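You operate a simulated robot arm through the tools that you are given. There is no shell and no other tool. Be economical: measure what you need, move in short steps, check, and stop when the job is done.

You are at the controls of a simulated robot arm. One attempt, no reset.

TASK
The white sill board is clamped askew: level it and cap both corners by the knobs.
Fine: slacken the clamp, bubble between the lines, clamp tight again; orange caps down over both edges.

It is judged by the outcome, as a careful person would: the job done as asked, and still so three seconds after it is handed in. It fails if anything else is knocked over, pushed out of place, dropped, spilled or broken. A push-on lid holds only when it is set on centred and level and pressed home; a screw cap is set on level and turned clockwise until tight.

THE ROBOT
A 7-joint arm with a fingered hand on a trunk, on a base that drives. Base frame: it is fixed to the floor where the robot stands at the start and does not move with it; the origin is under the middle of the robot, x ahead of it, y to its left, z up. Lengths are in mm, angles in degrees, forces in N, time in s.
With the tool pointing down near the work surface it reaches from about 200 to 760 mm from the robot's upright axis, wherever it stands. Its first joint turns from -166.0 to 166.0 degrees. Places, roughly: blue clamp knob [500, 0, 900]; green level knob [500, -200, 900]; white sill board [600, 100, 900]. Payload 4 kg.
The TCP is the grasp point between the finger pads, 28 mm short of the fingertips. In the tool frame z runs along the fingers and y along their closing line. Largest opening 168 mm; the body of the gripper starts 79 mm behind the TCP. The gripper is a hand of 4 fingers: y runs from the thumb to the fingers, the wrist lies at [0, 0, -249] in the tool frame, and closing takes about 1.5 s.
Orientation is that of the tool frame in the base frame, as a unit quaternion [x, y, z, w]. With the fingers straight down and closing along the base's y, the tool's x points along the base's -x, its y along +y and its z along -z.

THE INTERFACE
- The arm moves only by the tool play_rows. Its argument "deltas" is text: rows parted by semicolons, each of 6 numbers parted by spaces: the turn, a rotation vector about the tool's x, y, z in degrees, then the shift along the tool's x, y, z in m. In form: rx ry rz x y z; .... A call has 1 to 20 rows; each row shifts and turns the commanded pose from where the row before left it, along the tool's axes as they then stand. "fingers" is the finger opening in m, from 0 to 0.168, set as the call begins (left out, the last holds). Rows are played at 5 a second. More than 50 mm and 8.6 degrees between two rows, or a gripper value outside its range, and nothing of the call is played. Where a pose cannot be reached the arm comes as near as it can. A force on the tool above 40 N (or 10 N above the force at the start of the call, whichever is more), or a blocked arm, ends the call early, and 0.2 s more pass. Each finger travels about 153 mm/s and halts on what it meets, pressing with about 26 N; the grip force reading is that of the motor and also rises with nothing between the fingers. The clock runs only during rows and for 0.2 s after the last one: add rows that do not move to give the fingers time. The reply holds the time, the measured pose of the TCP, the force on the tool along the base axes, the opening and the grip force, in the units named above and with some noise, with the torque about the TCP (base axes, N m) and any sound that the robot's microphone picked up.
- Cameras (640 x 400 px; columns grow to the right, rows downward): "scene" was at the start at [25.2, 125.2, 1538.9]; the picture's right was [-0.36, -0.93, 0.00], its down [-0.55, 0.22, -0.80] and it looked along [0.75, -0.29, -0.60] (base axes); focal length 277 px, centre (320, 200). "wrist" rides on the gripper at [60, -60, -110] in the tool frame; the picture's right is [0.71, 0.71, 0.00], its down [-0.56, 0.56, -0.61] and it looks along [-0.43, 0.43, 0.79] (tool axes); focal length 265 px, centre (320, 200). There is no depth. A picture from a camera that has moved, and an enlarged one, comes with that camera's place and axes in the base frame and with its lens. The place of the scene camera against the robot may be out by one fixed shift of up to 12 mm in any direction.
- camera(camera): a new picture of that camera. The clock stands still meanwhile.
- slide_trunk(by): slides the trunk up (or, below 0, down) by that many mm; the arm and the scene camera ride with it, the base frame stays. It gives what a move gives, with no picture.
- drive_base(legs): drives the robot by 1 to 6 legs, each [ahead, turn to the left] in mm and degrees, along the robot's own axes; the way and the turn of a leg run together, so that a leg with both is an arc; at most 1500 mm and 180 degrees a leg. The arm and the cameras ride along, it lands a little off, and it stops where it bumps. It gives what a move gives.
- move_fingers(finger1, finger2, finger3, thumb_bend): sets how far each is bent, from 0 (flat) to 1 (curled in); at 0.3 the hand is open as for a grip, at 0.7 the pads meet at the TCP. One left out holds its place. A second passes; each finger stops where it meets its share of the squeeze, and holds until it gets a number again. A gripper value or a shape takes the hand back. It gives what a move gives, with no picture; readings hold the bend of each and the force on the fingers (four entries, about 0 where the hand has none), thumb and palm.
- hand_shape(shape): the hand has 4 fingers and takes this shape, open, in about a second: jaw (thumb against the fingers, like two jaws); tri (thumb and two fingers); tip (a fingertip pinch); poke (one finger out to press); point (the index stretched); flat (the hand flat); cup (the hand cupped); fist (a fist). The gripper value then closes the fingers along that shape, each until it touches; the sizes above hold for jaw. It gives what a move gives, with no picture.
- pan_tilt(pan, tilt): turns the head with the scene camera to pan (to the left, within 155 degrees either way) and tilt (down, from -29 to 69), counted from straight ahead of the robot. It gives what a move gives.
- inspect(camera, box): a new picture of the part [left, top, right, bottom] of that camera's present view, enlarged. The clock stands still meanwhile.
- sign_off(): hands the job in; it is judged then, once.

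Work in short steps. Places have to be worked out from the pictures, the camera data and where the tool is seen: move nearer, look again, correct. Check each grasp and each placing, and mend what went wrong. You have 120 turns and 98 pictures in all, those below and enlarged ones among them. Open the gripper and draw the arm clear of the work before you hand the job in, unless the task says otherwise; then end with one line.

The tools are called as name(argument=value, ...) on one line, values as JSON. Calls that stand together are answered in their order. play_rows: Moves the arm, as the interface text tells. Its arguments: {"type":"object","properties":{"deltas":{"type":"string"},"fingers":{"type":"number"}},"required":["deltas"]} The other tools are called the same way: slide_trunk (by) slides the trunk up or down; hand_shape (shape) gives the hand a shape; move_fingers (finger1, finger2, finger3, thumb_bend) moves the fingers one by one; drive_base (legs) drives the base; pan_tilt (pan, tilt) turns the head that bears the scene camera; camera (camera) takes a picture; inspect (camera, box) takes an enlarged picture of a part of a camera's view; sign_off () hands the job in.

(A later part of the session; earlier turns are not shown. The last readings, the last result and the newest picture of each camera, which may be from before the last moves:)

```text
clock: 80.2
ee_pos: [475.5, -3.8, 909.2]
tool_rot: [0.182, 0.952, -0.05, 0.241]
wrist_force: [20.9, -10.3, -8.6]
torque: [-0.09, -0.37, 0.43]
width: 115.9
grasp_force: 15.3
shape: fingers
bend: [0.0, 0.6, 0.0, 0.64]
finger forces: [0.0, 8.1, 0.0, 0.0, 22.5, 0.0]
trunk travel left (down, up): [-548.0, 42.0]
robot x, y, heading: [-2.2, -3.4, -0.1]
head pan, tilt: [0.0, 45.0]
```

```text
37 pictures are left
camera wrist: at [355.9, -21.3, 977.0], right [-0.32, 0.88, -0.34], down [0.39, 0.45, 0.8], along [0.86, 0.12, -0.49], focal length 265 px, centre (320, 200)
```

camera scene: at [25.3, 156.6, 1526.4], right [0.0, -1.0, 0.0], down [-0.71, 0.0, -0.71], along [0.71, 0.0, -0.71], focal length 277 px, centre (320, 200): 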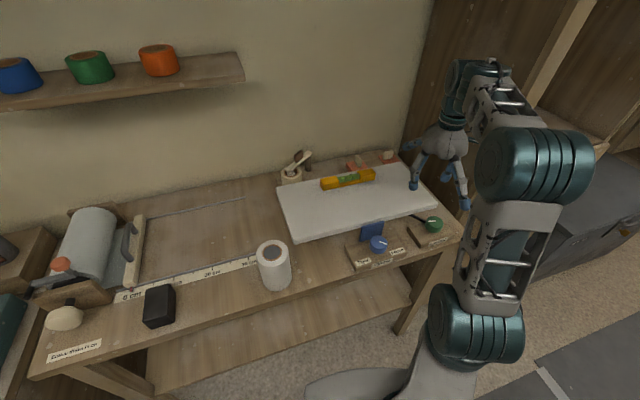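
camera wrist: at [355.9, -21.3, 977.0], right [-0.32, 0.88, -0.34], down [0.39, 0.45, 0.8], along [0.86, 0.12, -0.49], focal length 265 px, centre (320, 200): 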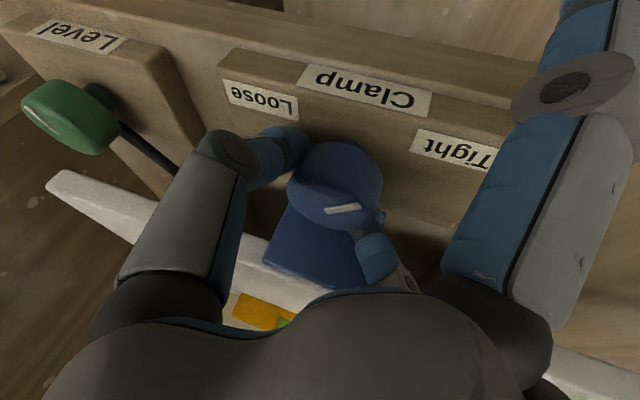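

Torque rose at the stop. I release, rotate clear and lift, then check pointer and bubble.

move_fingers(finger2=0.54, thumb_bend=0.54)

play_rows(deltas="-4 0 -6.93 0 0 0;-4 0 -6.93 0 0 0;-4 0 -6.93 0 0 0;-4 0 -6.93 0 0 0;0 0 0 -0.01 0 -0.0173;0 0 0 -0.02 0 -0.0346;0 0 0 -0.02 0 -0.0346;0 7 0 0 0 -0.02;0 7 0 0 0 -0.02;0 7 0 0 0 -0.02;0 7 0 0 0 -0.02;0 0 0 0 0 0")

inspect(camera="scene", box=[332, 168, 364, 188])

inspect(camera="scene", box=[260, 140, 460, 280])

```text
clock: 81.2
ee_pos: [472.8, -0.7, 910.4]
tool_rot: [0.18, 0.952, -0.049, 0.241]
wrist_force: [1.1, 0.6, -0.4]
torque: [0.02, 0.0, 0.05]
width: 121.0
grasp_force: 0.1
shape: fingers
bend: [0.0, 0.54, 0.0, 0.54]
finger forces: [0.1, 0.0, 0.1, 0.0, 0.1, 0.1]
trunk travel left (down, up): [-548.0, 42.0]
robot x, y, heading: [4.6, -0.8, -0.1]
head pan, tilt: [0.0, 45.0]
```

```text
clock: 83.8
ee_pos: [453.0, -8.5, 1084.0]
tool_rot: [-0.091, 0.996, 0.004, 0.005]
wrist_force: [-0.1, 0.6, -0.4]
torque: [-0.03, 0.02, -0.02]
width: 121.4
grasp_force: 0.0
shape: fingers
bend: [0.0, 0.54, 0.0, 0.54]
finger forces: [0.1, 0.0, 0.1, 0.0, 0.1, 0.0]
trunk travel left (down, up): [-548.0, 42.0]
robot x, y, heading: [-1.9, -3.2, -0.1]
head pan, tilt: [0.0, 45.0]
```

```text
16.00 times, centred on (348, 178) of scene
camera zoom: at [25.2, 156.6, 1526.4], right [0.0, -1.0, 0.0], down [-0.71, 0.0, -0.71], along [0.71, 0.0, -0.71], focal length 4426 px, centre (-128, 552)
```

zoom: 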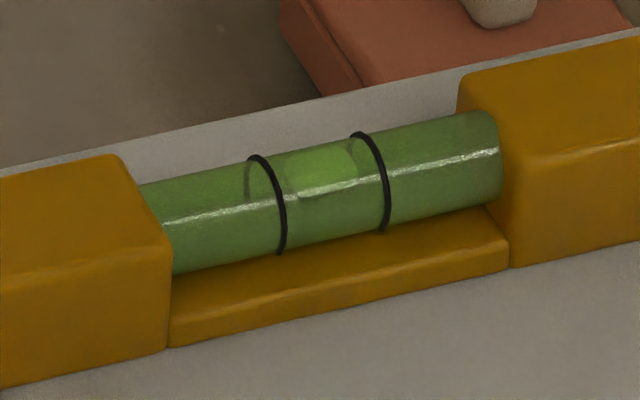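

```text
2.86 times, centred on (360, 210) of scene
camera zoom: at [25.2, 156.6, 1526.4], right [0.0, -1.0, 0.0], down [-0.71, 0.0, -0.71], along [0.71, 0.0, -0.71], focal length 790 px, centre (206, 171)
```

zoom: 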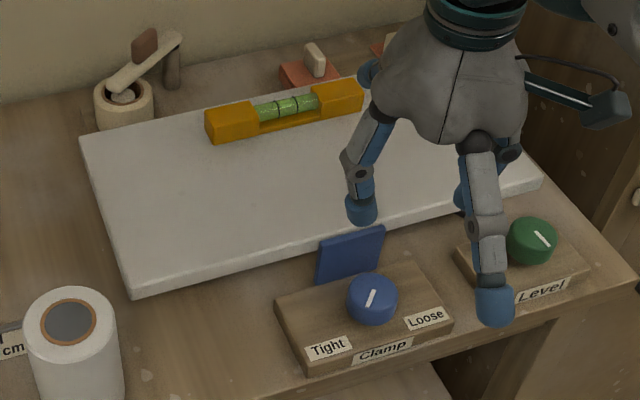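

Leveled and clamped. The caps lie ~850–900 mm away, out of reach, so the robot must shift along the bench. I fold attention downward to see the base's clearance to the bench.

pan_tilt(pan=30, tilt=69)

camera(camera="scene")

```text
clock: 84.7
ee_pos: [451.9, -7.5, 1084.6]
tool_rot: [-0.09, 0.996, 0.006, 0.003]
wrist_force: [0.9, -0.1, -0.2]
torque: [0.01, -0.01, -0.04]
width: 121.5
grasp_force: 0.0
shape: fingers
bend: [0.0, 0.54, 0.0, 0.54]
finger forces: [0.0, 0.0, 0.1, 0.0, 0.0, 0.0]
trunk travel left (down, up): [-548.0, 42.0]
robot x, y, heading: [0.3, -0.4, -0.1]
head pan, tilt: [30.0, 68.8]
```

```text
34 pictures are left
camera scene: at [-7.6, 184.5, 1497.6], right [0.5, -0.87, 0.0], down [-0.81, -0.46, -0.36], along [0.31, 0.18, -0.93], focal length 277 px, centre (320, 200)
```

scene: 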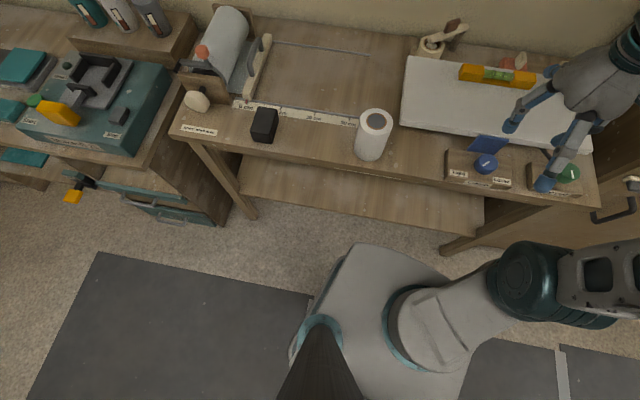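

I raise and tuck the hand toward the body before driving.

play_rows(deltas="0 0 0 0 0 -0.04;0 0 0 0.0258 -0.006 -0.0262;0 0 0 0.0258 -0.006 -0.0262;0 0 0 0.0258 -0.006 -0.0262;0 0 0 0.0258 -0.006 -0.0262;0 0 0 0.0258 -0.006 -0.0262;0 0 0 0 0 0")

drive_base(legs=[[-60, 0], [0, -70]])

camera(camera="scene")

```text
clock: 86.3
ee_pos: [353.6, -57.3, 1233.5]
tool_rot: [-0.092, 0.996, 0.005, 0.005]
wrist_force: [-0.8, -0.6, -0.8]
torque: [0.05, -0.01, 0.0]
width: 121.6
grasp_force: 0.0
shape: fingers
bend: [0.0, 0.54, 0.0, 0.54]
finger forces: [0.0, 0.0, 0.1, 0.0, 0.1, 0.0]
out of reach, approached as far as the arm can: row 1, 6
trunk travel left (down, up): [-548.0, 42.0]
robot x, y, heading: [-3.2, -0.7, -0.1]
head pan, tilt: [30.0, 68.8]
```

```text
clock: 90.3
ee_pos: [18.5, -349.3, 1234.9]
tool_rot: [0.483, 0.876, 0.002, 0.006]
wrist_force: [-0.1, 0.2, -0.6]
torque: [-0.01, -0.02, -0.02]
width: 121.6
grasp_force: 0.3
shape: fingers
bend: [0.0, 0.54, 0.0, 0.54]
finger forces: [0.0, 0.0, 0.1, 0.0, 0.1, 0.0]
trunk travel left (down, up): [-548.0, 42.0]
robot x, y, heading: [-58.3, 2.1, -68.3]
head pan, tilt: [30.0, 68.8]
```

```text
33 pictures are left
camera scene: at [117.3, 74.7, 1497.6], right [-0.62, -0.78, 0.0], down [-0.73, 0.58, -0.36], along [0.28, -0.23, -0.93], focal length 277 px, centre (320, 200)
```

scene: 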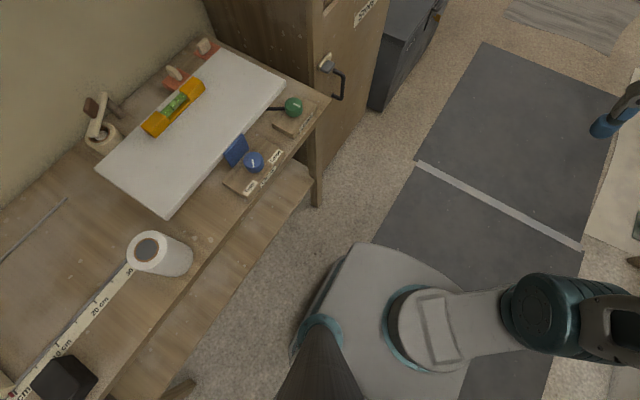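

Turned along the bench without contact. I drive 310 mm along it, turn to face it, and look.

drive_base(legs=[[310, 0], [0, 89]])

pan_tilt(pan=10, tilt=55)

camera(camera="scene")

```text
clock: 96.2
ee_pos: [401.4, -203.3, 1235.1]
tool_rot: [-0.281, 0.96, 0.006, 0.003]
wrist_force: [0.1, -1.0, -0.7]
torque: [0.01, 0.01, 0.0]
width: 121.6
grasp_force: 0.0
shape: fingers
bend: [0.0, 0.54, 0.0, 0.54]
finger forces: [0.1, 0.0, 0.0, 0.1, 0.1, 0.0]
trunk travel left (down, up): [-548.0, 42.0]
robot x, y, heading: [50.1, -285.1, 21.9]
head pan, tilt: [30.0, 68.8]
```

```text
clock: 97.0
ee_pos: [402.2, -203.4, 1234.5]
tool_rot: [-0.281, 0.96, 0.006, 0.003]
wrist_force: [0.1, 0.2, -0.2]
torque: [0.0, -0.01, 0.01]
width: 121.4
grasp_force: 0.1
shape: fingers
bend: [0.0, 0.54, 0.0, 0.54]
finger forces: [0.0, 0.0, 0.1, 0.0, 0.0, 0.0]
trunk travel left (down, up): [-548.0, 42.0]
robot x, y, heading: [54.8, -286.8, 22.1]
head pan, tilt: [10.0, 55.0]
```

```text
32 pictures are left
camera scene: at [1.4, -124.2, 1513.0], right [0.53, -0.85, 0.0], down [-0.69, -0.44, -0.57], along [0.49, 0.3, -0.82], focal length 277 px, centre (320, 200)
```

scene: 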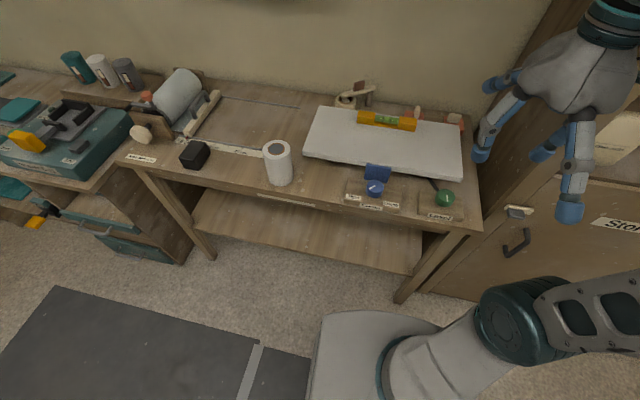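

There's roughly 100 mm of room ahead. I drive forward 80 mm.

drive_base(legs=[[80, 0]])

pan_tilt(pan=5, tilt=45)

camera(camera="scene")

inspect(camera="scene", box=[300, 90, 500, 240])

```text
clock: 98.1
ee_pos: [478.7, -172.8, 1234.0]
tool_rot: [-0.282, 0.96, 0.005, 0.003]
wrist_force: [0.5, 0.8, -0.2]
torque: [-0.01, 0.03, 0.02]
width: 121.3
grasp_force: 0.1
shape: fingers
bend: [0.0, 0.54, 0.0, 0.54]
finger forces: [0.1, 0.0, 0.0, 0.0, 0.1, 0.0]
trunk travel left (down, up): [-548.0, 42.0]
robot x, y, heading: [129.9, -251.7, 22.2]
head pan, tilt: [10.0, 55.0]
```

```text
clock: 98.8
ee_pos: [478.3, -172.5, 1233.8]
tool_rot: [-0.281, 0.96, 0.005, 0.003]
wrist_force: [0.8, 1.3, -0.6]
torque: [0.01, 0.0, 0.03]
width: 121.4
grasp_force: 0.1
shape: fingers
bend: [0.0, 0.54, 0.0, 0.54]
finger forces: [0.1, 0.0, 0.0, 0.1, 0.0, 0.0]
trunk travel left (down, up): [-548.0, 42.0]
robot x, y, heading: [128.3, -253.9, 22.1]
head pan, tilt: [5.0, 45.0]
```

```text
31 pictures are left
camera scene: at [88.3, -94.8, 1526.4], right [0.46, -0.89, 0.0], down [-0.63, -0.32, -0.71], along [0.63, 0.32, -0.71], focal length 277 px, centre (320, 200)
```

scene: 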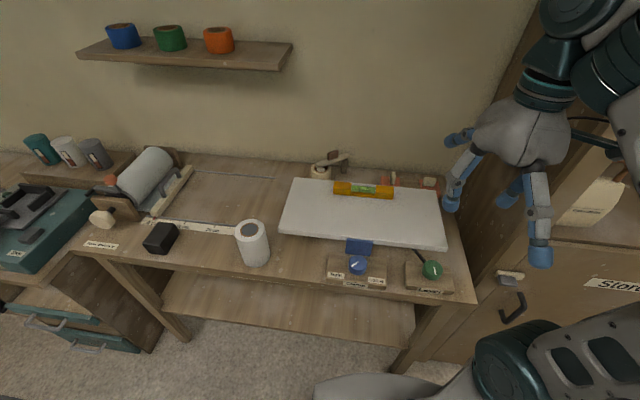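

```text
2.67 times, centred on (400, 165) of scene
camera zoom: at [88.3, -94.8, 1526.4], right [0.46, -0.89, 0.0], down [-0.63, -0.32, -0.71], along [0.63, 0.32, -0.71], focal length 738 px, centre (107, 293)
```

zoom: 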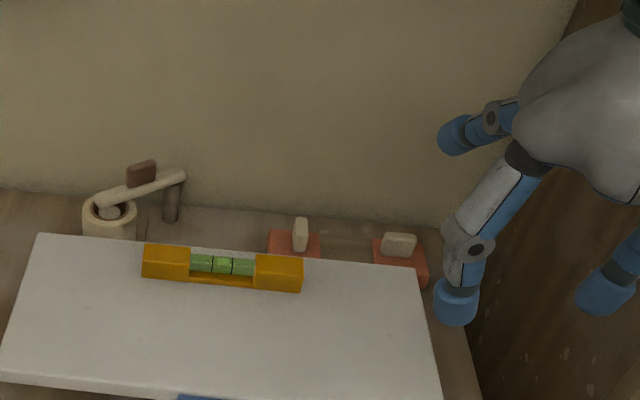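

The robot now stands about (129,-253) facing the bench. I bring the hand, aligned with the bench, over the back of the board to view the caps.

play_rows(deltas="0 0 6.3 0 0 0;0 0 6.3 0 0 0;0 0 0 -0.036 -0.0006 0.014;0 0 0 -0.036 -0.0006 0.014;0 0 0 -0.036 -0.0006 0.014;0 0 0 -0.036 -0.0006 0.014;0 0 0 -0.036 -0.0006 0.014;0 0 0 -0.036 -0.0006 0.014;0 0 0 -0.036 -0.0006 0.014;0 0 0 -0.036 -0.0006 0.014;0 0 0 0 0 0")

camera(camera="wrist")

```text
clock: 101.2
ee_pos: [751.1, -78.1, 1124.3]
tool_rot: [-0.174, 0.985, 0.006, 0.003]
wrist_force: [0.0, -0.2, 0.5]
torque: [0.01, 0.03, -0.01]
width: 121.5
grasp_force: 0.1
shape: fingers
bend: [0.0, 0.54, 0.0, 0.54]
finger forces: [0.0, 0.0, 0.0, 0.0, 0.0, 0.1]
trunk travel left (down, up): [-548.0, 42.0]
robot x, y, heading: [128.9, -251.6, 22.0]
head pan, tilt: [5.0, 45.0]
```

```text
29 pictures are left
camera wrist: at [714.8, -157.7, 1233.1], right [-0.91, 0.42, 0.0], down [0.33, 0.71, 0.62], along [0.26, 0.57, -0.78], focal length 265 px, centre (320, 200)
```

wrist: 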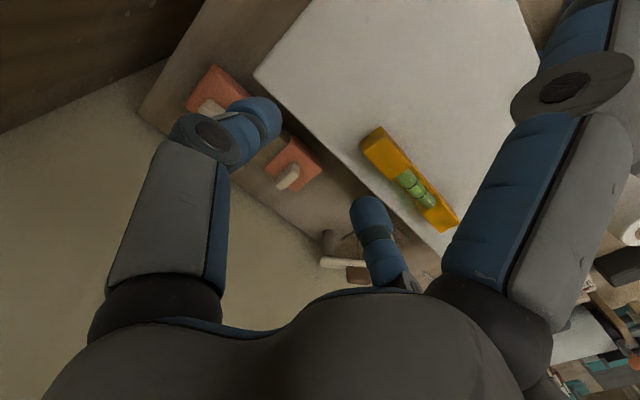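

Caps are near (840,16) and (879,-118). I zoom to see their shapes and handle orientations.

inspect(camera="wrist", box=[160, 40, 360, 220])

inspect(camera="scene", box=[370, 160, 450, 210])

```text
2.22 times, centred on (260, 130) of wrist
camera zoom: at [714.8, -157.7, 1233.1], right [-0.91, 0.42, 0.0], down [0.33, 0.71, 0.62], along [0.26, 0.57, -0.78], focal length 590 px, centre (453, 356)
```

zoom: 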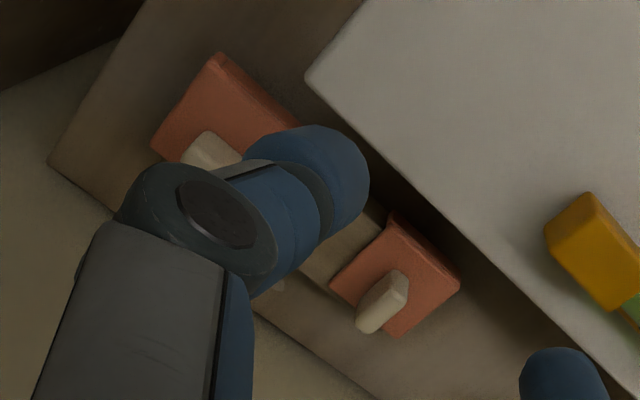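

```text
8.00 times, centred on (410, 185) of scene
camera zoom: at [88.4, -94.8, 1526.4], right [0.46, -0.89, 0.0], down [-0.63, -0.32, -0.71], along [0.63, 0.32, -0.71], focal length 2213 px, centre (-400, 320)
```

zoom: 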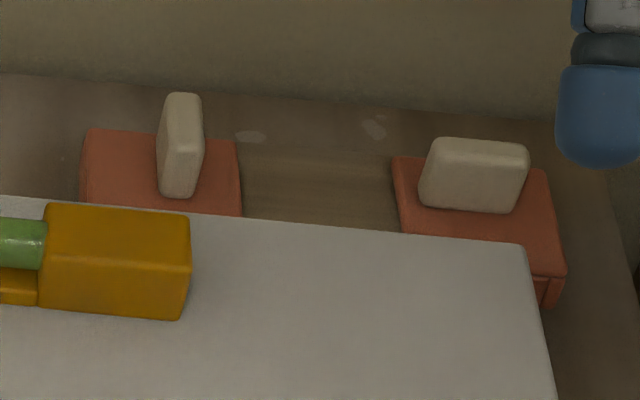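

I go closer over the left cap to make out its skirts.

play_rows(deltas="0 0 0 -0.021 0.0105 0.02;0 0 0 -0.021 0.0105 0.02;0 0 0 -0.021 0.0105 0.02;0 0 0 -0.021 0.0105 0.02;0 0 0 0 0 0")

camera(camera="wrist")

```text
clock: 102.4
ee_pos: [817.1, -7.0, 1045.7]
tool_rot: [-0.173, 0.985, 0.005, 0.003]
wrist_force: [0.5, -0.7, 0.2]
torque: [0.0, -0.02, -0.01]
width: 121.3
grasp_force: 0.1
shape: fingers
bend: [0.0, 0.54, 0.0, 0.54]
finger forces: [0.0, 0.0, 0.0, 0.0, 0.0, 0.0]
trunk travel left (down, up): [-548.0, 42.0]
robot x, y, heading: [127.7, -253.5, 22.2]
head pan, tilt: [5.0, 45.0]
```

```text
26 pictures are left
camera wrist: at [780.0, -88.3, 1153.2], right [-0.91, 0.42, 0.0], down [0.33, 0.71, 0.62], along [0.26, 0.57, -0.78], focal length 265 px, centre (320, 200)
```

wrist: 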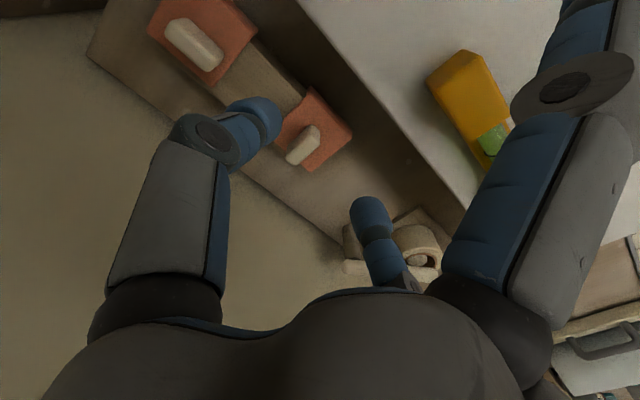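

I zoom in on the two caps here for skirt detail.

inspect(camera="wrist", box=[260, 70, 370, 180])

inspect(camera="wrist", box=[130, 0, 270, 90])

```text
3.64 times, centred on (315, 125) of wrist
camera zoom: at [780.0, -88.3, 1153.2], right [-0.91, 0.42, 0.0], down [0.33, 0.71, 0.62], along [0.26, 0.57, -0.78], focal length 965 px, centre (338, 473)
```

zoom: 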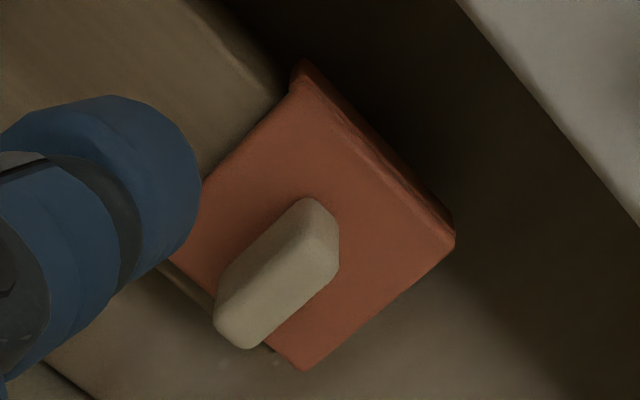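

```text
4.44 times, centred on (200, 45) of wrist
camera zoom: at [780.0, -88.3, 1153.2], right [-0.91, 0.42, 0.0], down [0.33, 0.71, 0.62], along [0.26, 0.57, -0.78], focal length 1180 px, centre (853, 889)
```

zoom: 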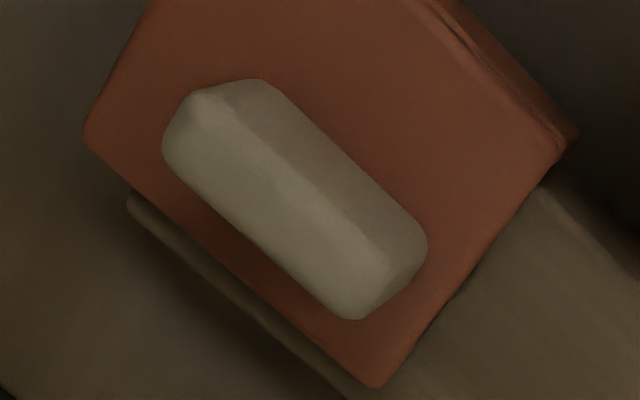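

Cap B (left) has skirts front+left, cap A (right) front+right: they match the board's two front corners without turning. I'll grip B's handle (top about (845,19,904)) with all four fingers; first hover above it with a 90 mm opening.

hand_shape(shape="jaw")

play_rows(deltas="0 0 0 -0.0175 0.0077 0.01;0 0 0 -0.0175 0.0077 0.01;0 0 0 0 0 0.025;0 0 0 0 0 0.025;0 0 0 0 0 0", fingers=0.09)

camera(camera="wrist")

inspect(camera="scene", box=[340, 110, 480, 220])

```text
clock: 103.3
ee_pos: [815.8, -8.6, 1044.4]
tool_rot: [-0.174, 0.985, 0.005, 0.002]
wrist_force: [-0.2, -0.7, 0.1]
torque: [-0.01, -0.01, -0.01]
width: 167.8
grasp_force: 0.1
shape: jaw
bend: [0.3, 0.3, 0.3, 0.3]
finger forces: [0.1, 0.0, 0.0, 0.0, 0.1, 0.1]
trunk travel left (down, up): [-548.0, 42.0]
robot x, y, heading: [130.0, -254.0, 22.0]
head pan, tilt: [5.0, 45.0]
```

```text
clock: 104.5
ee_pos: [819.7, 10.1, 975.0]
tool_rot: [-0.175, 0.985, 0.006, 0.002]
wrist_force: [-0.2, 0.6, 0.0]
torque: [-0.04, 0.0, 0.0]
width: 90.5
grasp_force: 0.2
shape: jaw
bend: [0.32, 0.32, 0.32, 0.33]
finger forces: [0.0, 0.1, 0.1, 0.1, 0.0, 0.0]
out of reach, approached as far as the arm can: row 1, 2
trunk travel left (down, up): [-548.0, 42.0]
robot x, y, heading: [129.5, -253.5, 22.2]
head pan, tilt: [5.0, 45.0]
```

```text
23 pictures are left
camera wrist: at [782.9, -70.7, 1083.2], right [-0.91, 0.42, 0.0], down [0.33, 0.71, 0.62], along [0.26, 0.57, -0.78], focal length 265 px, centre (320, 200)
```

wrist: 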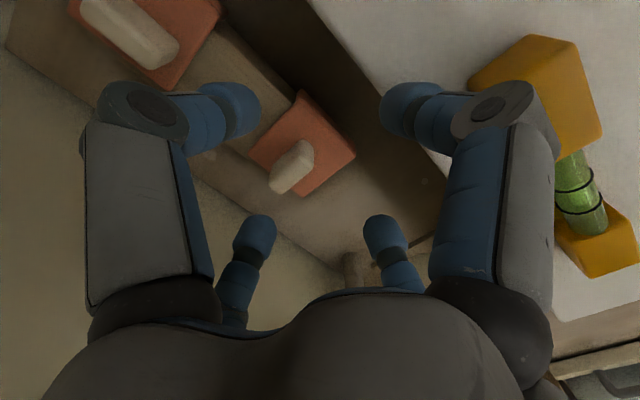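

```text
3.64 times, centred on (410, 165) of scene
camera zoom: at [88.6, -94.2, 1526.4], right [0.46, -0.89, 0.0], down [-0.63, -0.32, -0.71], along [0.63, 0.32, -0.71], focal length 1006 px, centre (-7, 327)
```

zoom: 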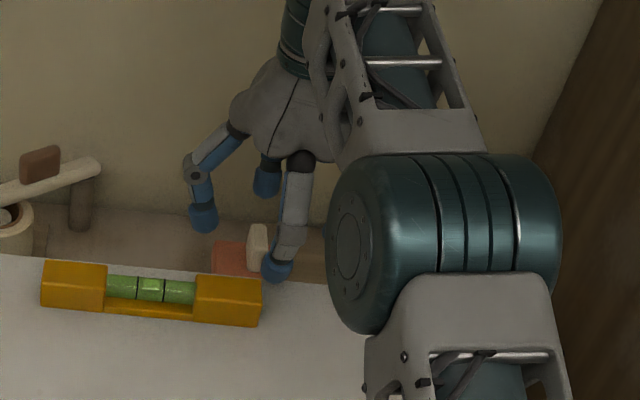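

The handle is ~27 mm beyond reach. I drive gently 28 mm ahead; the hand rides along to just over the handle.

drive_base(legs=[[28, 0]])

camera(camera="wrist")

```text
clock: 105.3
ee_pos: [845.1, 19.0, 975.5]
tool_rot: [-0.175, 0.985, 0.006, 0.002]
wrist_force: [-0.1, -0.4, -0.2]
torque: [-0.03, -0.01, -0.03]
width: 90.5
grasp_force: 0.1
shape: jaw
bend: [0.32, 0.32, 0.32, 0.33]
finger forces: [0.0, 0.0, 0.1, 0.0, 0.1, 0.0]
trunk travel left (down, up): [-548.0, 42.0]
robot x, y, heading: [155.0, -242.2, 22.1]
head pan, tilt: [5.0, 45.0]
```

```text
21 pictures are left
camera wrist: at [809.6, -60.4, 1083.0], right [-0.91, 0.42, 0.0], down [0.33, 0.71, 0.62], along [0.26, 0.57, -0.78], focal length 265 px, centre (320, 200)
```

wrist: 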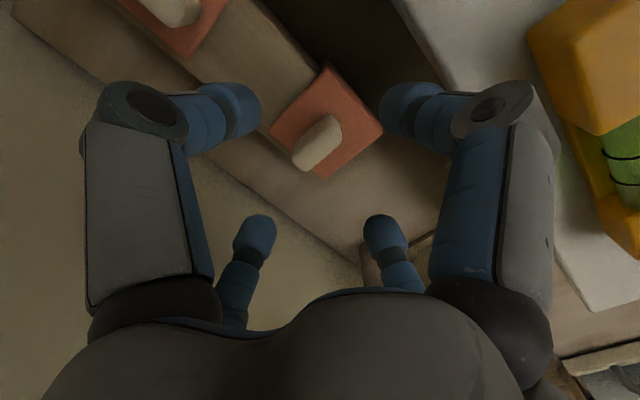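

Centred above handle B. I descend to TCP ≈910 and close.

play_rows(deltas="0 0 0 0 0 0.025;0 0 0 0 0 0.025;0 0 0 0 0 0.015;0 0 0 0 0 0")

play_rows(deltas="0 0 0 0 0 0;0 0 0 0 0 0;0 0 0 0 0 0;0 0 0 0 0 0;0 0 0 0 0 0;0 0 0 0 0 0;0 0 0 0 0 0", fingers=0.0)

camera(camera="wrist")

```text
clock: 106.3
ee_pos: [847.5, 20.0, 913.8]
tool_rot: [-0.174, 0.985, 0.006, 0.005]
wrist_force: [10.1, 3.0, 10.3]
torque: [-0.41, 1.1, 0.03]
width: 89.9
grasp_force: 0.1
shape: jaw
bend: [0.34, 0.32, 0.32, 0.33]
finger forces: [13.5, 0.0, 0.0, 0.0, 0.1, 0.0]
trunk travel left (down, up): [-548.0, 42.0]
robot x, y, heading: [159.0, -245.3, 22.2]
head pan, tilt: [5.0, 45.0]
```

```text
clock: 108.0
ee_pos: [844.3, 19.1, 915.8]
tool_rot: [-0.175, 0.985, 0.006, 0.005]
wrist_force: [6.5, 3.1, 29.6]
torque: [-0.03, -0.13, 0.04]
width: 49.4
grasp_force: 26.0
shape: jaw
bend: [0.81, 0.79, 0.79, 0.48]
finger forces: [21.3, 29.1, 26.7, 0.0, 37.6, 0.1]
trunk travel left (down, up): [-548.0, 42.0]
robot x, y, heading: [158.5, -243.2, 22.1]
head pan, tilt: [5.0, 45.0]
```

```text
20 pictures are left
camera wrist: at [808.4, -60.6, 1022.9], right [-0.91, 0.42, 0.0], down [0.33, 0.71, 0.63], along [0.27, 0.57, -0.78], focal length 265 px, centre (320, 200)
```

wrist: 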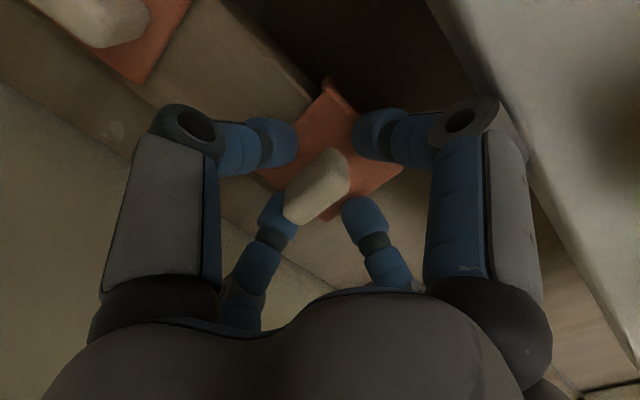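

The fingertips are pressing on the plate rather than the handle (30 N up). I open, raise 12 mm, and close again.

play_rows(deltas="0 0 0 0 0 -0.004;0 0 0 0 0 -0.008;0 0 0 0 0 0;0 0 0 0 0 0", fingers=0.08)

play_rows(deltas="0 0 0 0 0 0;0 0 0 0 0 0;0 0 0 0 0 0;0 0 0 0 0 0;0 0 0 0 0 0;0 0 0 0 0 0;0 0 0 0 0 0;0 0 0 0 0 0", fingers=0.0)

camera(camera="wrist")

```text
clock: 109.0
ee_pos: [844.9, 20.3, 922.5]
tool_rot: [-0.175, 0.985, 0.006, 0.001]
wrist_force: [0.1, 0.2, 0.8]
torque: [0.02, 0.03, -0.02]
width: 79.4
grasp_force: 0.1
shape: jaw
bend: [0.36, 0.36, 0.36, 0.36]
finger forces: [0.0, 0.0, 0.0, 0.0, 0.1, 0.0]
trunk travel left (down, up): [-548.0, 42.0]
robot x, y, heading: [158.1, -244.5, 22.1]
head pan, tilt: [5.0, 45.0]
```

```text
clock: 110.8
ee_pos: [846.5, 20.7, 922.5]
tool_rot: [-0.175, 0.985, 0.006, 0.002]
wrist_force: [-0.7, -0.1, 0.7]
torque: [0.0, 0.01, 0.01]
width: 20.1
grasp_force: 26.2
shape: jaw
bend: [0.77, 0.72, 0.77, 0.62]
finger forces: [23.3, 22.7, 23.4, 0.0, 23.0, 0.0]
trunk travel left (down, up): [-548.0, 42.0]
robot x, y, heading: [155.2, -241.5, 21.8]
head pan, tilt: [5.0, 45.0]
```

```text
19 pictures are left
camera wrist: at [809.5, -60.2, 1031.4], right [-0.91, 0.42, 0.0], down [0.33, 0.71, 0.62], along [0.26, 0.57, -0.78], focal length 265 px, centre (320, 200)
```

wrist: 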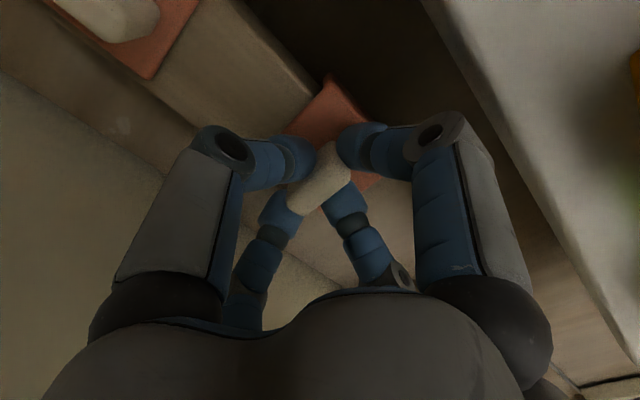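

All four fingers hold the handle firmly. I lift it 90 mm and check.

play_rows(deltas="0 0 0 0 0 -0.015;0 0 0 0 0 -0.025;0 0 0 0 0 -0.025;0 0 0 0 0 -0.025;0 0 0 0 0 0")

inspect(camera="wrist", box=[200, 40, 520, 240])

inspect(camera="scene", box=[330, 90, 490, 190])

```text
clock: 112.0
ee_pos: [844.1, 18.2, 1013.0]
tool_rot: [-0.174, 0.985, 0.005, 0.003]
wrist_force: [1.1, 0.7, -1.4]
torque: [0.0, -0.04, 0.05]
width: 20.2
grasp_force: 25.5
shape: jaw
bend: [0.77, 0.72, 0.77, 0.62]
finger forces: [23.3, 22.7, 23.4, 0.1, 23.1, 0.1]
trunk travel left (down, up): [-548.0, 42.0]
robot x, y, heading: [150.4, -243.0, 22.2]
head pan, tilt: [5.0, 45.0]
```

```text
2.00 times, centred on (360, 140) of wrist
camera zoom: at [808.3, -62.8, 1121.6], right [-0.91, 0.42, 0.0], down [0.33, 0.71, 0.62], along [0.26, 0.57, -0.78], focal length 531 px, centre (240, 320)
```

zoom: 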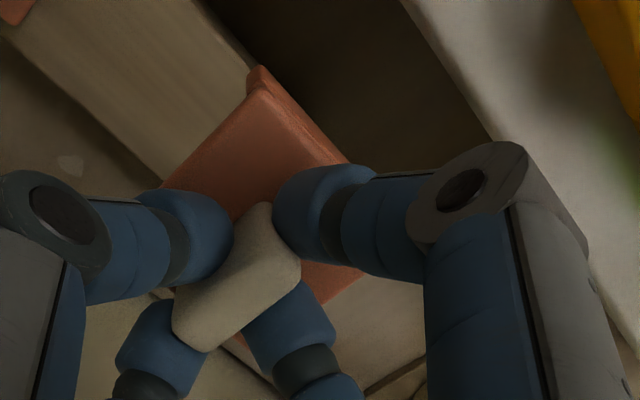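

```text
4.00 times, centred on (410, 140) of scene
camera zoom: at [114.6, -84.1, 1526.4], right [0.46, -0.89, 0.0], down [-0.63, -0.32, -0.71], along [0.63, 0.32, -0.71], focal length 1107 px, centre (-40, 440)
```

zoom: 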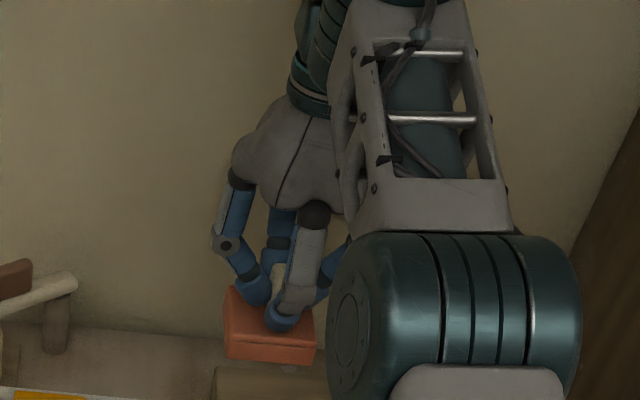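

Cap B is held; its centre is under the TCP and skirt outer faces are about 36 mm from it. I raise to clear the level and carry it toward the front-left corner, then look.

play_rows(deltas="0 0 0 0 0 -0.03;0 0 0 0 0 -0.02;0 0 0 0.0287 0.0329 0;0 0 0 0.0287 0.0329 0;0 0 0 0.0287 0.0329 0;0 0 0 0.0287 0.0329 0;0 0 0 0.0287 0.0329 0;0 0 0 0.0287 0.0329 0;0 0 0 0.0287 0.0329 0;0 0 0 0.0287 0.0329 0;0 0 0 0.0287 0.0329 0;0 0 0 0 0 0;0 0 0 0 0 0")

pan_tilt(pan=10, tilt=55)

camera(camera="wrist")

inspect(camera="scene", box=[240, 80, 480, 230])

```text
clock: 114.8
ee_pos: [483.6, 207.0, 1063.6]
tool_rot: [-0.175, 0.985, 0.006, 0.003]
wrist_force: [0.1, -0.8, -0.6]
torque: [0.01, 0.03, 0.0]
width: 20.0
grasp_force: 26.3
shape: jaw
bend: [0.77, 0.72, 0.77, 0.62]
finger forces: [22.8, 23.1, 23.5, 0.0, 23.1, 0.0]
out of reach, approached as far as the arm can: row 1, 2
trunk travel left (down, up): [-548.0, 42.0]
robot x, y, heading: [155.4, -240.8, 22.3]
head pan, tilt: [5.0, 45.0]
```

```text
clock: 115.5
ee_pos: [484.1, 206.3, 1063.8]
tool_rot: [-0.174, 0.985, 0.006, 0.003]
wrist_force: [0.8, -1.0, 0.1]
torque: [-0.02, 0.01, 0.03]
width: 20.1
grasp_force: 26.0
shape: jaw
bend: [0.77, 0.72, 0.77, 0.62]
finger forces: [22.8, 23.1, 23.4, 0.0, 23.1, 0.0]
trunk travel left (down, up): [-548.0, 42.0]
robot x, y, heading: [155.1, -243.6, 22.3]
head pan, tilt: [10.0, 55.0]
```

```text
16 pictures are left
camera wrist: at [447.9, 125.9, 1172.0], right [-0.91, 0.42, 0.0], down [0.33, 0.71, 0.62], along [0.26, 0.57, -0.78], focal length 265 px, centre (320, 200)
```

wrist: 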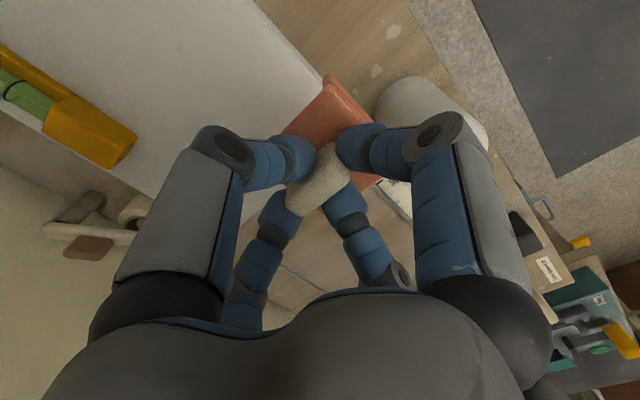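

```text
2.67 times, centred on (360, 155) of scene
camera zoom: at [103.3, -82.7, 1513.0], right [0.53, -0.85, 0.0], down [-0.69, -0.44, -0.57], along [0.49, 0.3, -0.82], focal length 738 px, centre (213, 320)
```

zoom: 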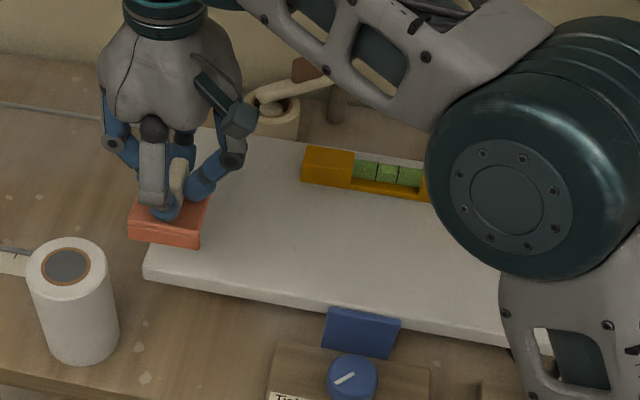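

I shift back 80 mm so that the board's corner becomes visible to the wrist camera.

play_rows(deltas="0 0 0 -0.04 0 0;0 0 0 -0.04 0 0;0 0 0 0 0 0;0 0 0 0 0 0")

inspect(camera="wrist", box=[300, 0, 460, 100])

```text
clock: 116.5
ee_pos: [558.6, 232.4, 1063.9]
tool_rot: [-0.174, 0.985, 0.005, 0.002]
wrist_force: [0.1, 0.4, -0.8]
torque: [-0.02, -0.02, 0.01]
width: 20.0
grasp_force: 26.1
shape: jaw
bend: [0.77, 0.72, 0.77, 0.62]
finger forces: [22.8, 23.0, 23.4, 0.0, 22.9, 0.0]
trunk travel left (down, up): [-548.0, 42.0]
robot x, y, heading: [154.5, -243.7, 22.1]
head pan, tilt: [10.0, 55.0]
```

```text
4.00 times, centred on (380, 50) of wrist
camera zoom: at [522.6, 152.7, 1172.0], right [-0.91, 0.42, 0.0], down [0.33, 0.71, 0.62], along [0.26, 0.57, -0.78], focal length 1062 px, centre (80, 800)
```

zoom: 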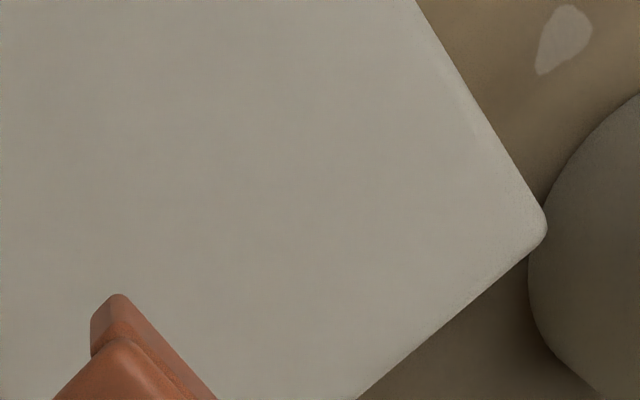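

The board corner works out at about (451,236) with its top near z=922, yaw ≈20°. I move so the cap's inner corner lies over it and descend to just above.

play_rows(deltas="0 0 0 0.034 0.0045 0;0 0 0 0.034 0.0045 0;0 0 0 0 0 0.03;0 0 0 0 0 0.03;0 0 0 0 0 0.008;0 0 0 0 0 0;0 0 0 0 0 0")

inspect(camera="wrist", box=[240, 40, 440, 200])

inspect(camera="scene", box=[240, 130, 360, 205])

```text
clock: 118.1
ee_pos: [494.3, 217.4, 993.5]
tool_rot: [-0.175, 0.985, 0.005, 0.001]
wrist_force: [-2.0, -1.3, -0.7]
torque: [-0.04, 0.1, -0.09]
width: 20.7
grasp_force: 26.3
shape: jaw
bend: [0.78, 0.72, 0.77, 0.62]
finger forces: [26.8, 24.6, 22.9, 0.0, 25.6, 0.0]
trunk travel left (down, up): [-548.0, 42.0]
robot x, y, heading: [154.0, -244.0, 22.1]
head pan, tilt: [10.0, 55.0]
```

```text
2.50 times, centred on (340, 120) of wrist
camera zoom: at [457.7, 138.1, 1102.3], right [-0.91, 0.42, 0.0], down [0.33, 0.71, 0.62], along [0.26, 0.56, -0.78], focal length 664 px, centre (270, 400)
```

zoom: 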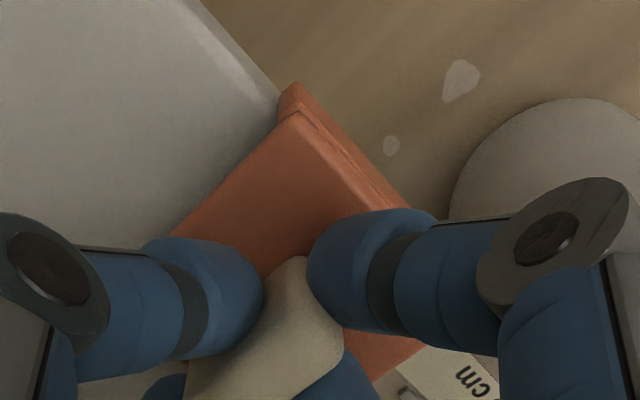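

```text
5.33 times, centred on (300, 168) of scene
camera zoom: at [103.1, -82.7, 1512.8], right [0.53, -0.85, 0.0], down [-0.69, -0.44, -0.57], along [0.49, 0.3, -0.82], focal length 1475 px, centre (427, 373)
```

zoom: 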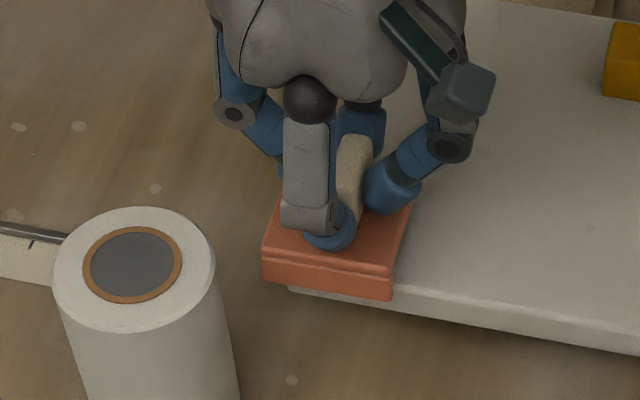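

The skirt appears just outside the front edge. I lower gently in small steps, watching force and height.

play_rows(deltas="0 0 0 0 0 0.004;0 0 0 0 0 0.004;0 0 0 0 0 0.004;0 0 0 0 0 0.004;0 0 0 0 0 0")

```text
clock: 119.3
ee_pos: [493.3, 218.4, 981.3]
tool_rot: [-0.175, 0.985, 0.008, 0.004]
wrist_force: [-4.4, -2.4, 22.2]
torque: [-0.06, 0.01, -0.15]
width: 20.7
grasp_force: 25.9
shape: jaw
bend: [0.78, 0.72, 0.77, 0.62]
finger forces: [28.4, 27.2, 26.6, 0.0, 28.5, 0.0]
trunk travel left (down, up): [-548.0, 42.0]
robot x, y, heading: [151.0, -240.0, 22.1]
head pan, tilt: [10.0, 55.0]
```

Contact at ~981 with a centred 22 N upward force. I look to see whether the skirts straddle the edges.

inspect(camera="wrist", box=[270, 50, 410, 150])

inspect(camera="scene", box=[270, 160, 330, 200])

```text
4.00 times, centred on (340, 100) of wrist
camera zoom: at [457.0, 136.9, 1089.1], right [-0.91, 0.42, 0.0], down [0.33, 0.71, 0.63], along [0.26, 0.57, -0.78], focal length 1062 px, centre (240, 600)
```

zoom: 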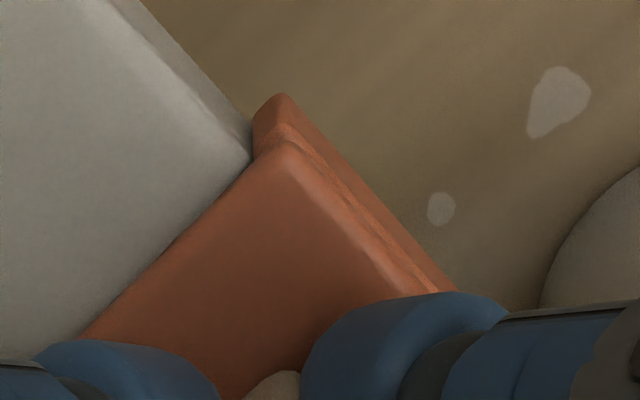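

```text
10.00 times, centred on (300, 180) of scene
camera zoom: at [101.5, -84.6, 1513.5], right [0.53, -0.85, 0.0], down [-0.69, -0.43, -0.57], along [0.49, 0.31, -0.82], focal length 2766 px, centre (520, 400)
```

zoom: 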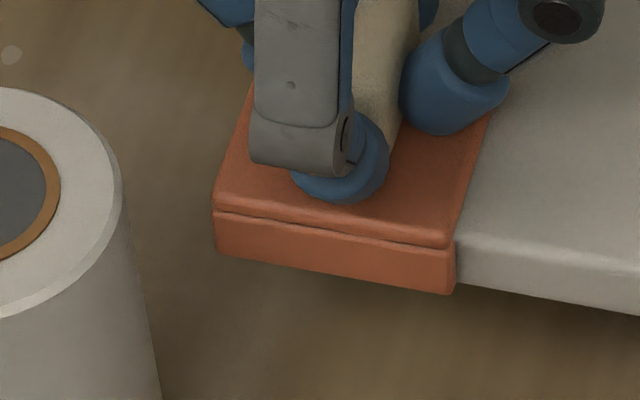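

The cap plate sits on the board with the front skirt covering the front face. I ease the pressure and slide toward the right in small steps to feel whether the left skirt has play.

play_rows(deltas="0 0 0 0 0 -0.003;0 0 0 0 -0.0015 0;0 0 0 0 -0.0015 0;0 0 0 0 0 0")

play_rows(deltas="0 0 0 0 -0.0015 0;0 0 0 0 -0.0015 0;0 0 0 0 0 0")

```text
clock: 120.3
ee_pos: [494.3, 214.6, 981.7]
tool_rot: [-0.174, 0.985, 0.006, 0.003]
wrist_force: [-4.4, 5.0, 2.6]
torque: [0.12, 0.03, -0.1]
width: 20.2
grasp_force: 26.0
shape: jaw
bend: [0.77, 0.72, 0.77, 0.62]
finger forces: [26.2, 27.2, 25.6, 0.1, 24.3, 0.0]
trunk travel left (down, up): [-548.0, 42.0]
robot x, y, heading: [156.4, -246.6, 22.0]
head pan, tilt: [10.0, 55.0]
```

```text
clock: 121.1
ee_pos: [494.1, 214.5, 982.1]
tool_rot: [-0.176, 0.984, 0.005, 0.004]
wrist_force: [-8.1, 15.7, 1.4]
torque: [0.37, 0.1, -0.24]
width: 20.3
grasp_force: 25.8
shape: jaw
bend: [0.77, 0.72, 0.77, 0.62]
finger forces: [26.1, 29.3, 25.3, 0.1, 22.2, 0.0]
trunk travel left (down, up): [-548.0, 42.0]
robot x, y, heading: [157.4, -243.5, 22.1]
head pan, tilt: [10.0, 55.0]
```

The left skirt engaged after ~3 mm, so both skirts straddle the edges. I relieve the side load and press the cap firmly home.

play_rows(deltas="0 0 0 0.0005 0.003 0;0 0 0 0 0 0.004;0 0 0 0 0 0.003;0 0 0 0 0 0.003;0 0 0 0 0 0.002;0 0 0 0 0 0;0 0 0 0 0 0")

```text
clock: 121.9
ee_pos: [493.6, 215.8, 980.8]
tool_rot: [-0.175, 0.985, 0.01, 0.006]
wrist_force: [-4.7, -4.3, 19.9]
torque: [-0.15, 0.08, -0.22]
width: 20.8
grasp_force: 26.0
shape: jaw
bend: [0.78, 0.73, 0.77, 0.62]
finger forces: [28.6, 27.6, 27.1, 0.0, 30.1, 0.0]
trunk travel left (down, up): [-548.0, 42.0]
robot x, y, heading: [152.6, -242.6, 22.0]
head pan, tilt: [10.0, 55.0]
stopped in row 4: the force on the tool passed its limit at 43 N (the readings are from after the stop); the commanded pose is now the measured one
```

Pressed to over 40 N with no further travel: home. I open and lift away.

play_rows(deltas="0 0 0 0 0 -0.001;0 0 0 0 0 0;0 0 0 0 0 0;0 0 0 0 0 0;0 0 0 0 0 0;0 0 0 0 0 0", fingers=0.08)

play_rows(deltas="0 0 0 0 0 -0.02;0 0 0 0 0 -0.03;0 0 0 0 0 -0.04;0 0 0 0 0 0")

inspect(camera="wrist", box=[240, 40, 440, 200])

```text
clock: 123.3
ee_pos: [496.1, 216.3, 979.3]
tool_rot: [-0.174, 0.985, 0.01, 0.005]
wrist_force: [-0.1, -0.6, 0.9]
torque: [0.01, 0.03, -0.03]
width: 79.4
grasp_force: 0.2
shape: jaw
bend: [0.36, 0.36, 0.36, 0.36]
finger forces: [0.0, 0.0, 0.0, 0.1, 0.0, 0.0]
trunk travel left (down, up): [-548.0, 42.0]
robot x, y, heading: [154.7, -242.9, 22.0]
head pan, tilt: [10.0, 55.0]
```

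```text
clock: 124.3
ee_pos: [494.7, 211.3, 1069.0]
tool_rot: [-0.172, 0.985, 0.008, 0.005]
wrist_force: [0.5, 0.7, 0.5]
torque: [0.0, 0.02, 0.04]
width: 79.9
grasp_force: 0.1
shape: jaw
bend: [0.36, 0.36, 0.36, 0.35]
finger forces: [0.0, 0.0, 0.0, 0.0, 0.0, 0.1]
trunk travel left (down, up): [-548.0, 42.0]
robot x, y, heading: [154.7, -241.0, 22.2]
head pan, tilt: [10.0, 55.0]
```

```text
2.50 times, centred on (340, 120) of wrist
camera zoom: at [458.0, 131.2, 1177.8], right [-0.91, 0.42, 0.0], down [0.33, 0.7, 0.63], along [0.26, 0.57, -0.78], focal length 664 px, centre (270, 400)
```

zoom: 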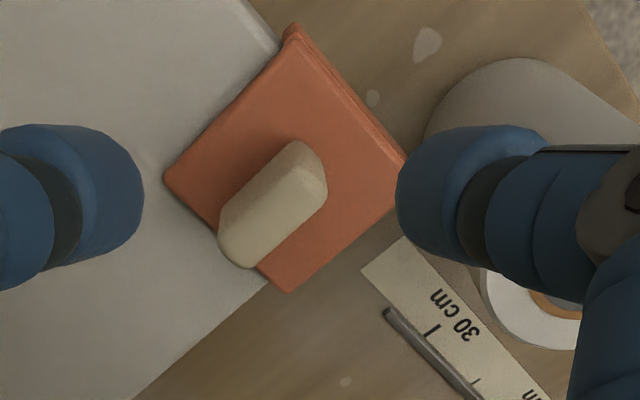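

Cap B is neatly seated. For cap A, near the right wall, I turn the hand 90° clockwise (camera side away from the wall), correct a 1° tilt, and move over A's handle (~(883,-99)).

play_rows(deltas="0.8 0.73 0 0 0 0;0 0 8.18 0 0 0;0 0 8.18 0 0 0;0 0 8.18 0 0 0;0 0 8.18 0 0 0;0 0 8.18 0 0 0;0 0 8.18 0 0 0;0 0 8.18 0 0 0;0 0 8.18 0 0 0;0 0 8.18 0 0 0;0 0 8.18 0 0 0;0 0 8.18 0 0 0;0 0 0 0 0 0")

play_rows(deltas="0 0 0 -0.0353 0.0216 0;0 0 0 -0.0353 0.0216 0;0 0 0 -0.0353 0.0216 0;0 0 0 -0.0353 0.0216 0;0 0 0 -0.0353 0.0216 0;0 0 0 -0.0353 0.0216 0;0 0 0 -0.0353 0.0216 0;0 0 0 -0.0353 0.0216 0;0 0 0 -0.0353 0.0180 0.01;0 0 0 -0.0353 0.0150 0.02;0 0 0 0 0 0")

camera(camera="wrist")

```text
clock: 127.1
ee_pos: [495.4, 215.7, 1070.2]
tool_rot: [0.574, 0.819, 0.001, -0.001]
wrist_force: [0.2, -0.2, 0.2]
torque: [0.02, -0.02, 0.0]
width: 79.4
grasp_force: 0.1
shape: jaw
bend: [0.36, 0.36, 0.36, 0.35]
finger forces: [0.0, 0.0, 0.0, 0.0, 0.0, 0.1]
trunk travel left (down, up): [-548.0, 42.0]
robot x, y, heading: [157.9, -245.9, 22.2]
head pan, tilt: [10.0, 55.0]
```

```text
clock: 129.5
ee_pos: [810.3, -44.5, 1038.6]
tool_rot: [0.573, 0.819, 0.001, -0.001]
wrist_force: [0.5, -1.5, -0.1]
torque: [0.05, 0.01, 0.0]
width: 79.6
grasp_force: 0.1
shape: jaw
bend: [0.36, 0.36, 0.36, 0.35]
finger forces: [0.0, 0.0, 0.1, 0.0, 0.0, 0.1]
trunk travel left (down, up): [-548.0, 42.0]
robot x, y, heading: [150.3, -242.9, 22.2]
head pan, tilt: [10.0, 55.0]
```

```text
8 pictures are left
camera wrist: at [733.3, -11.0, 1148.1], right [0.42, 0.91, 0.0], down [0.72, -0.33, 0.61], along [0.56, -0.26, -0.79], focal length 265 px, centre (320, 200)
```

wrist: 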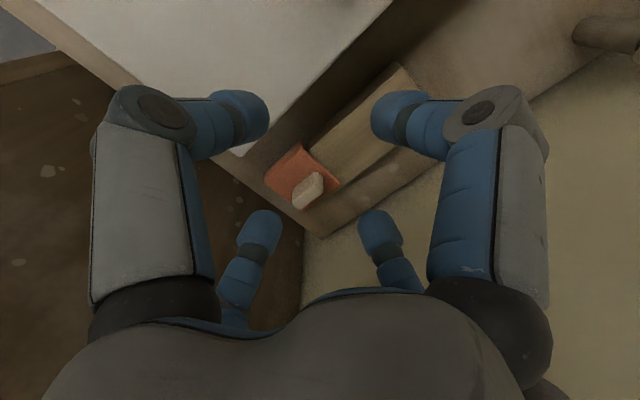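

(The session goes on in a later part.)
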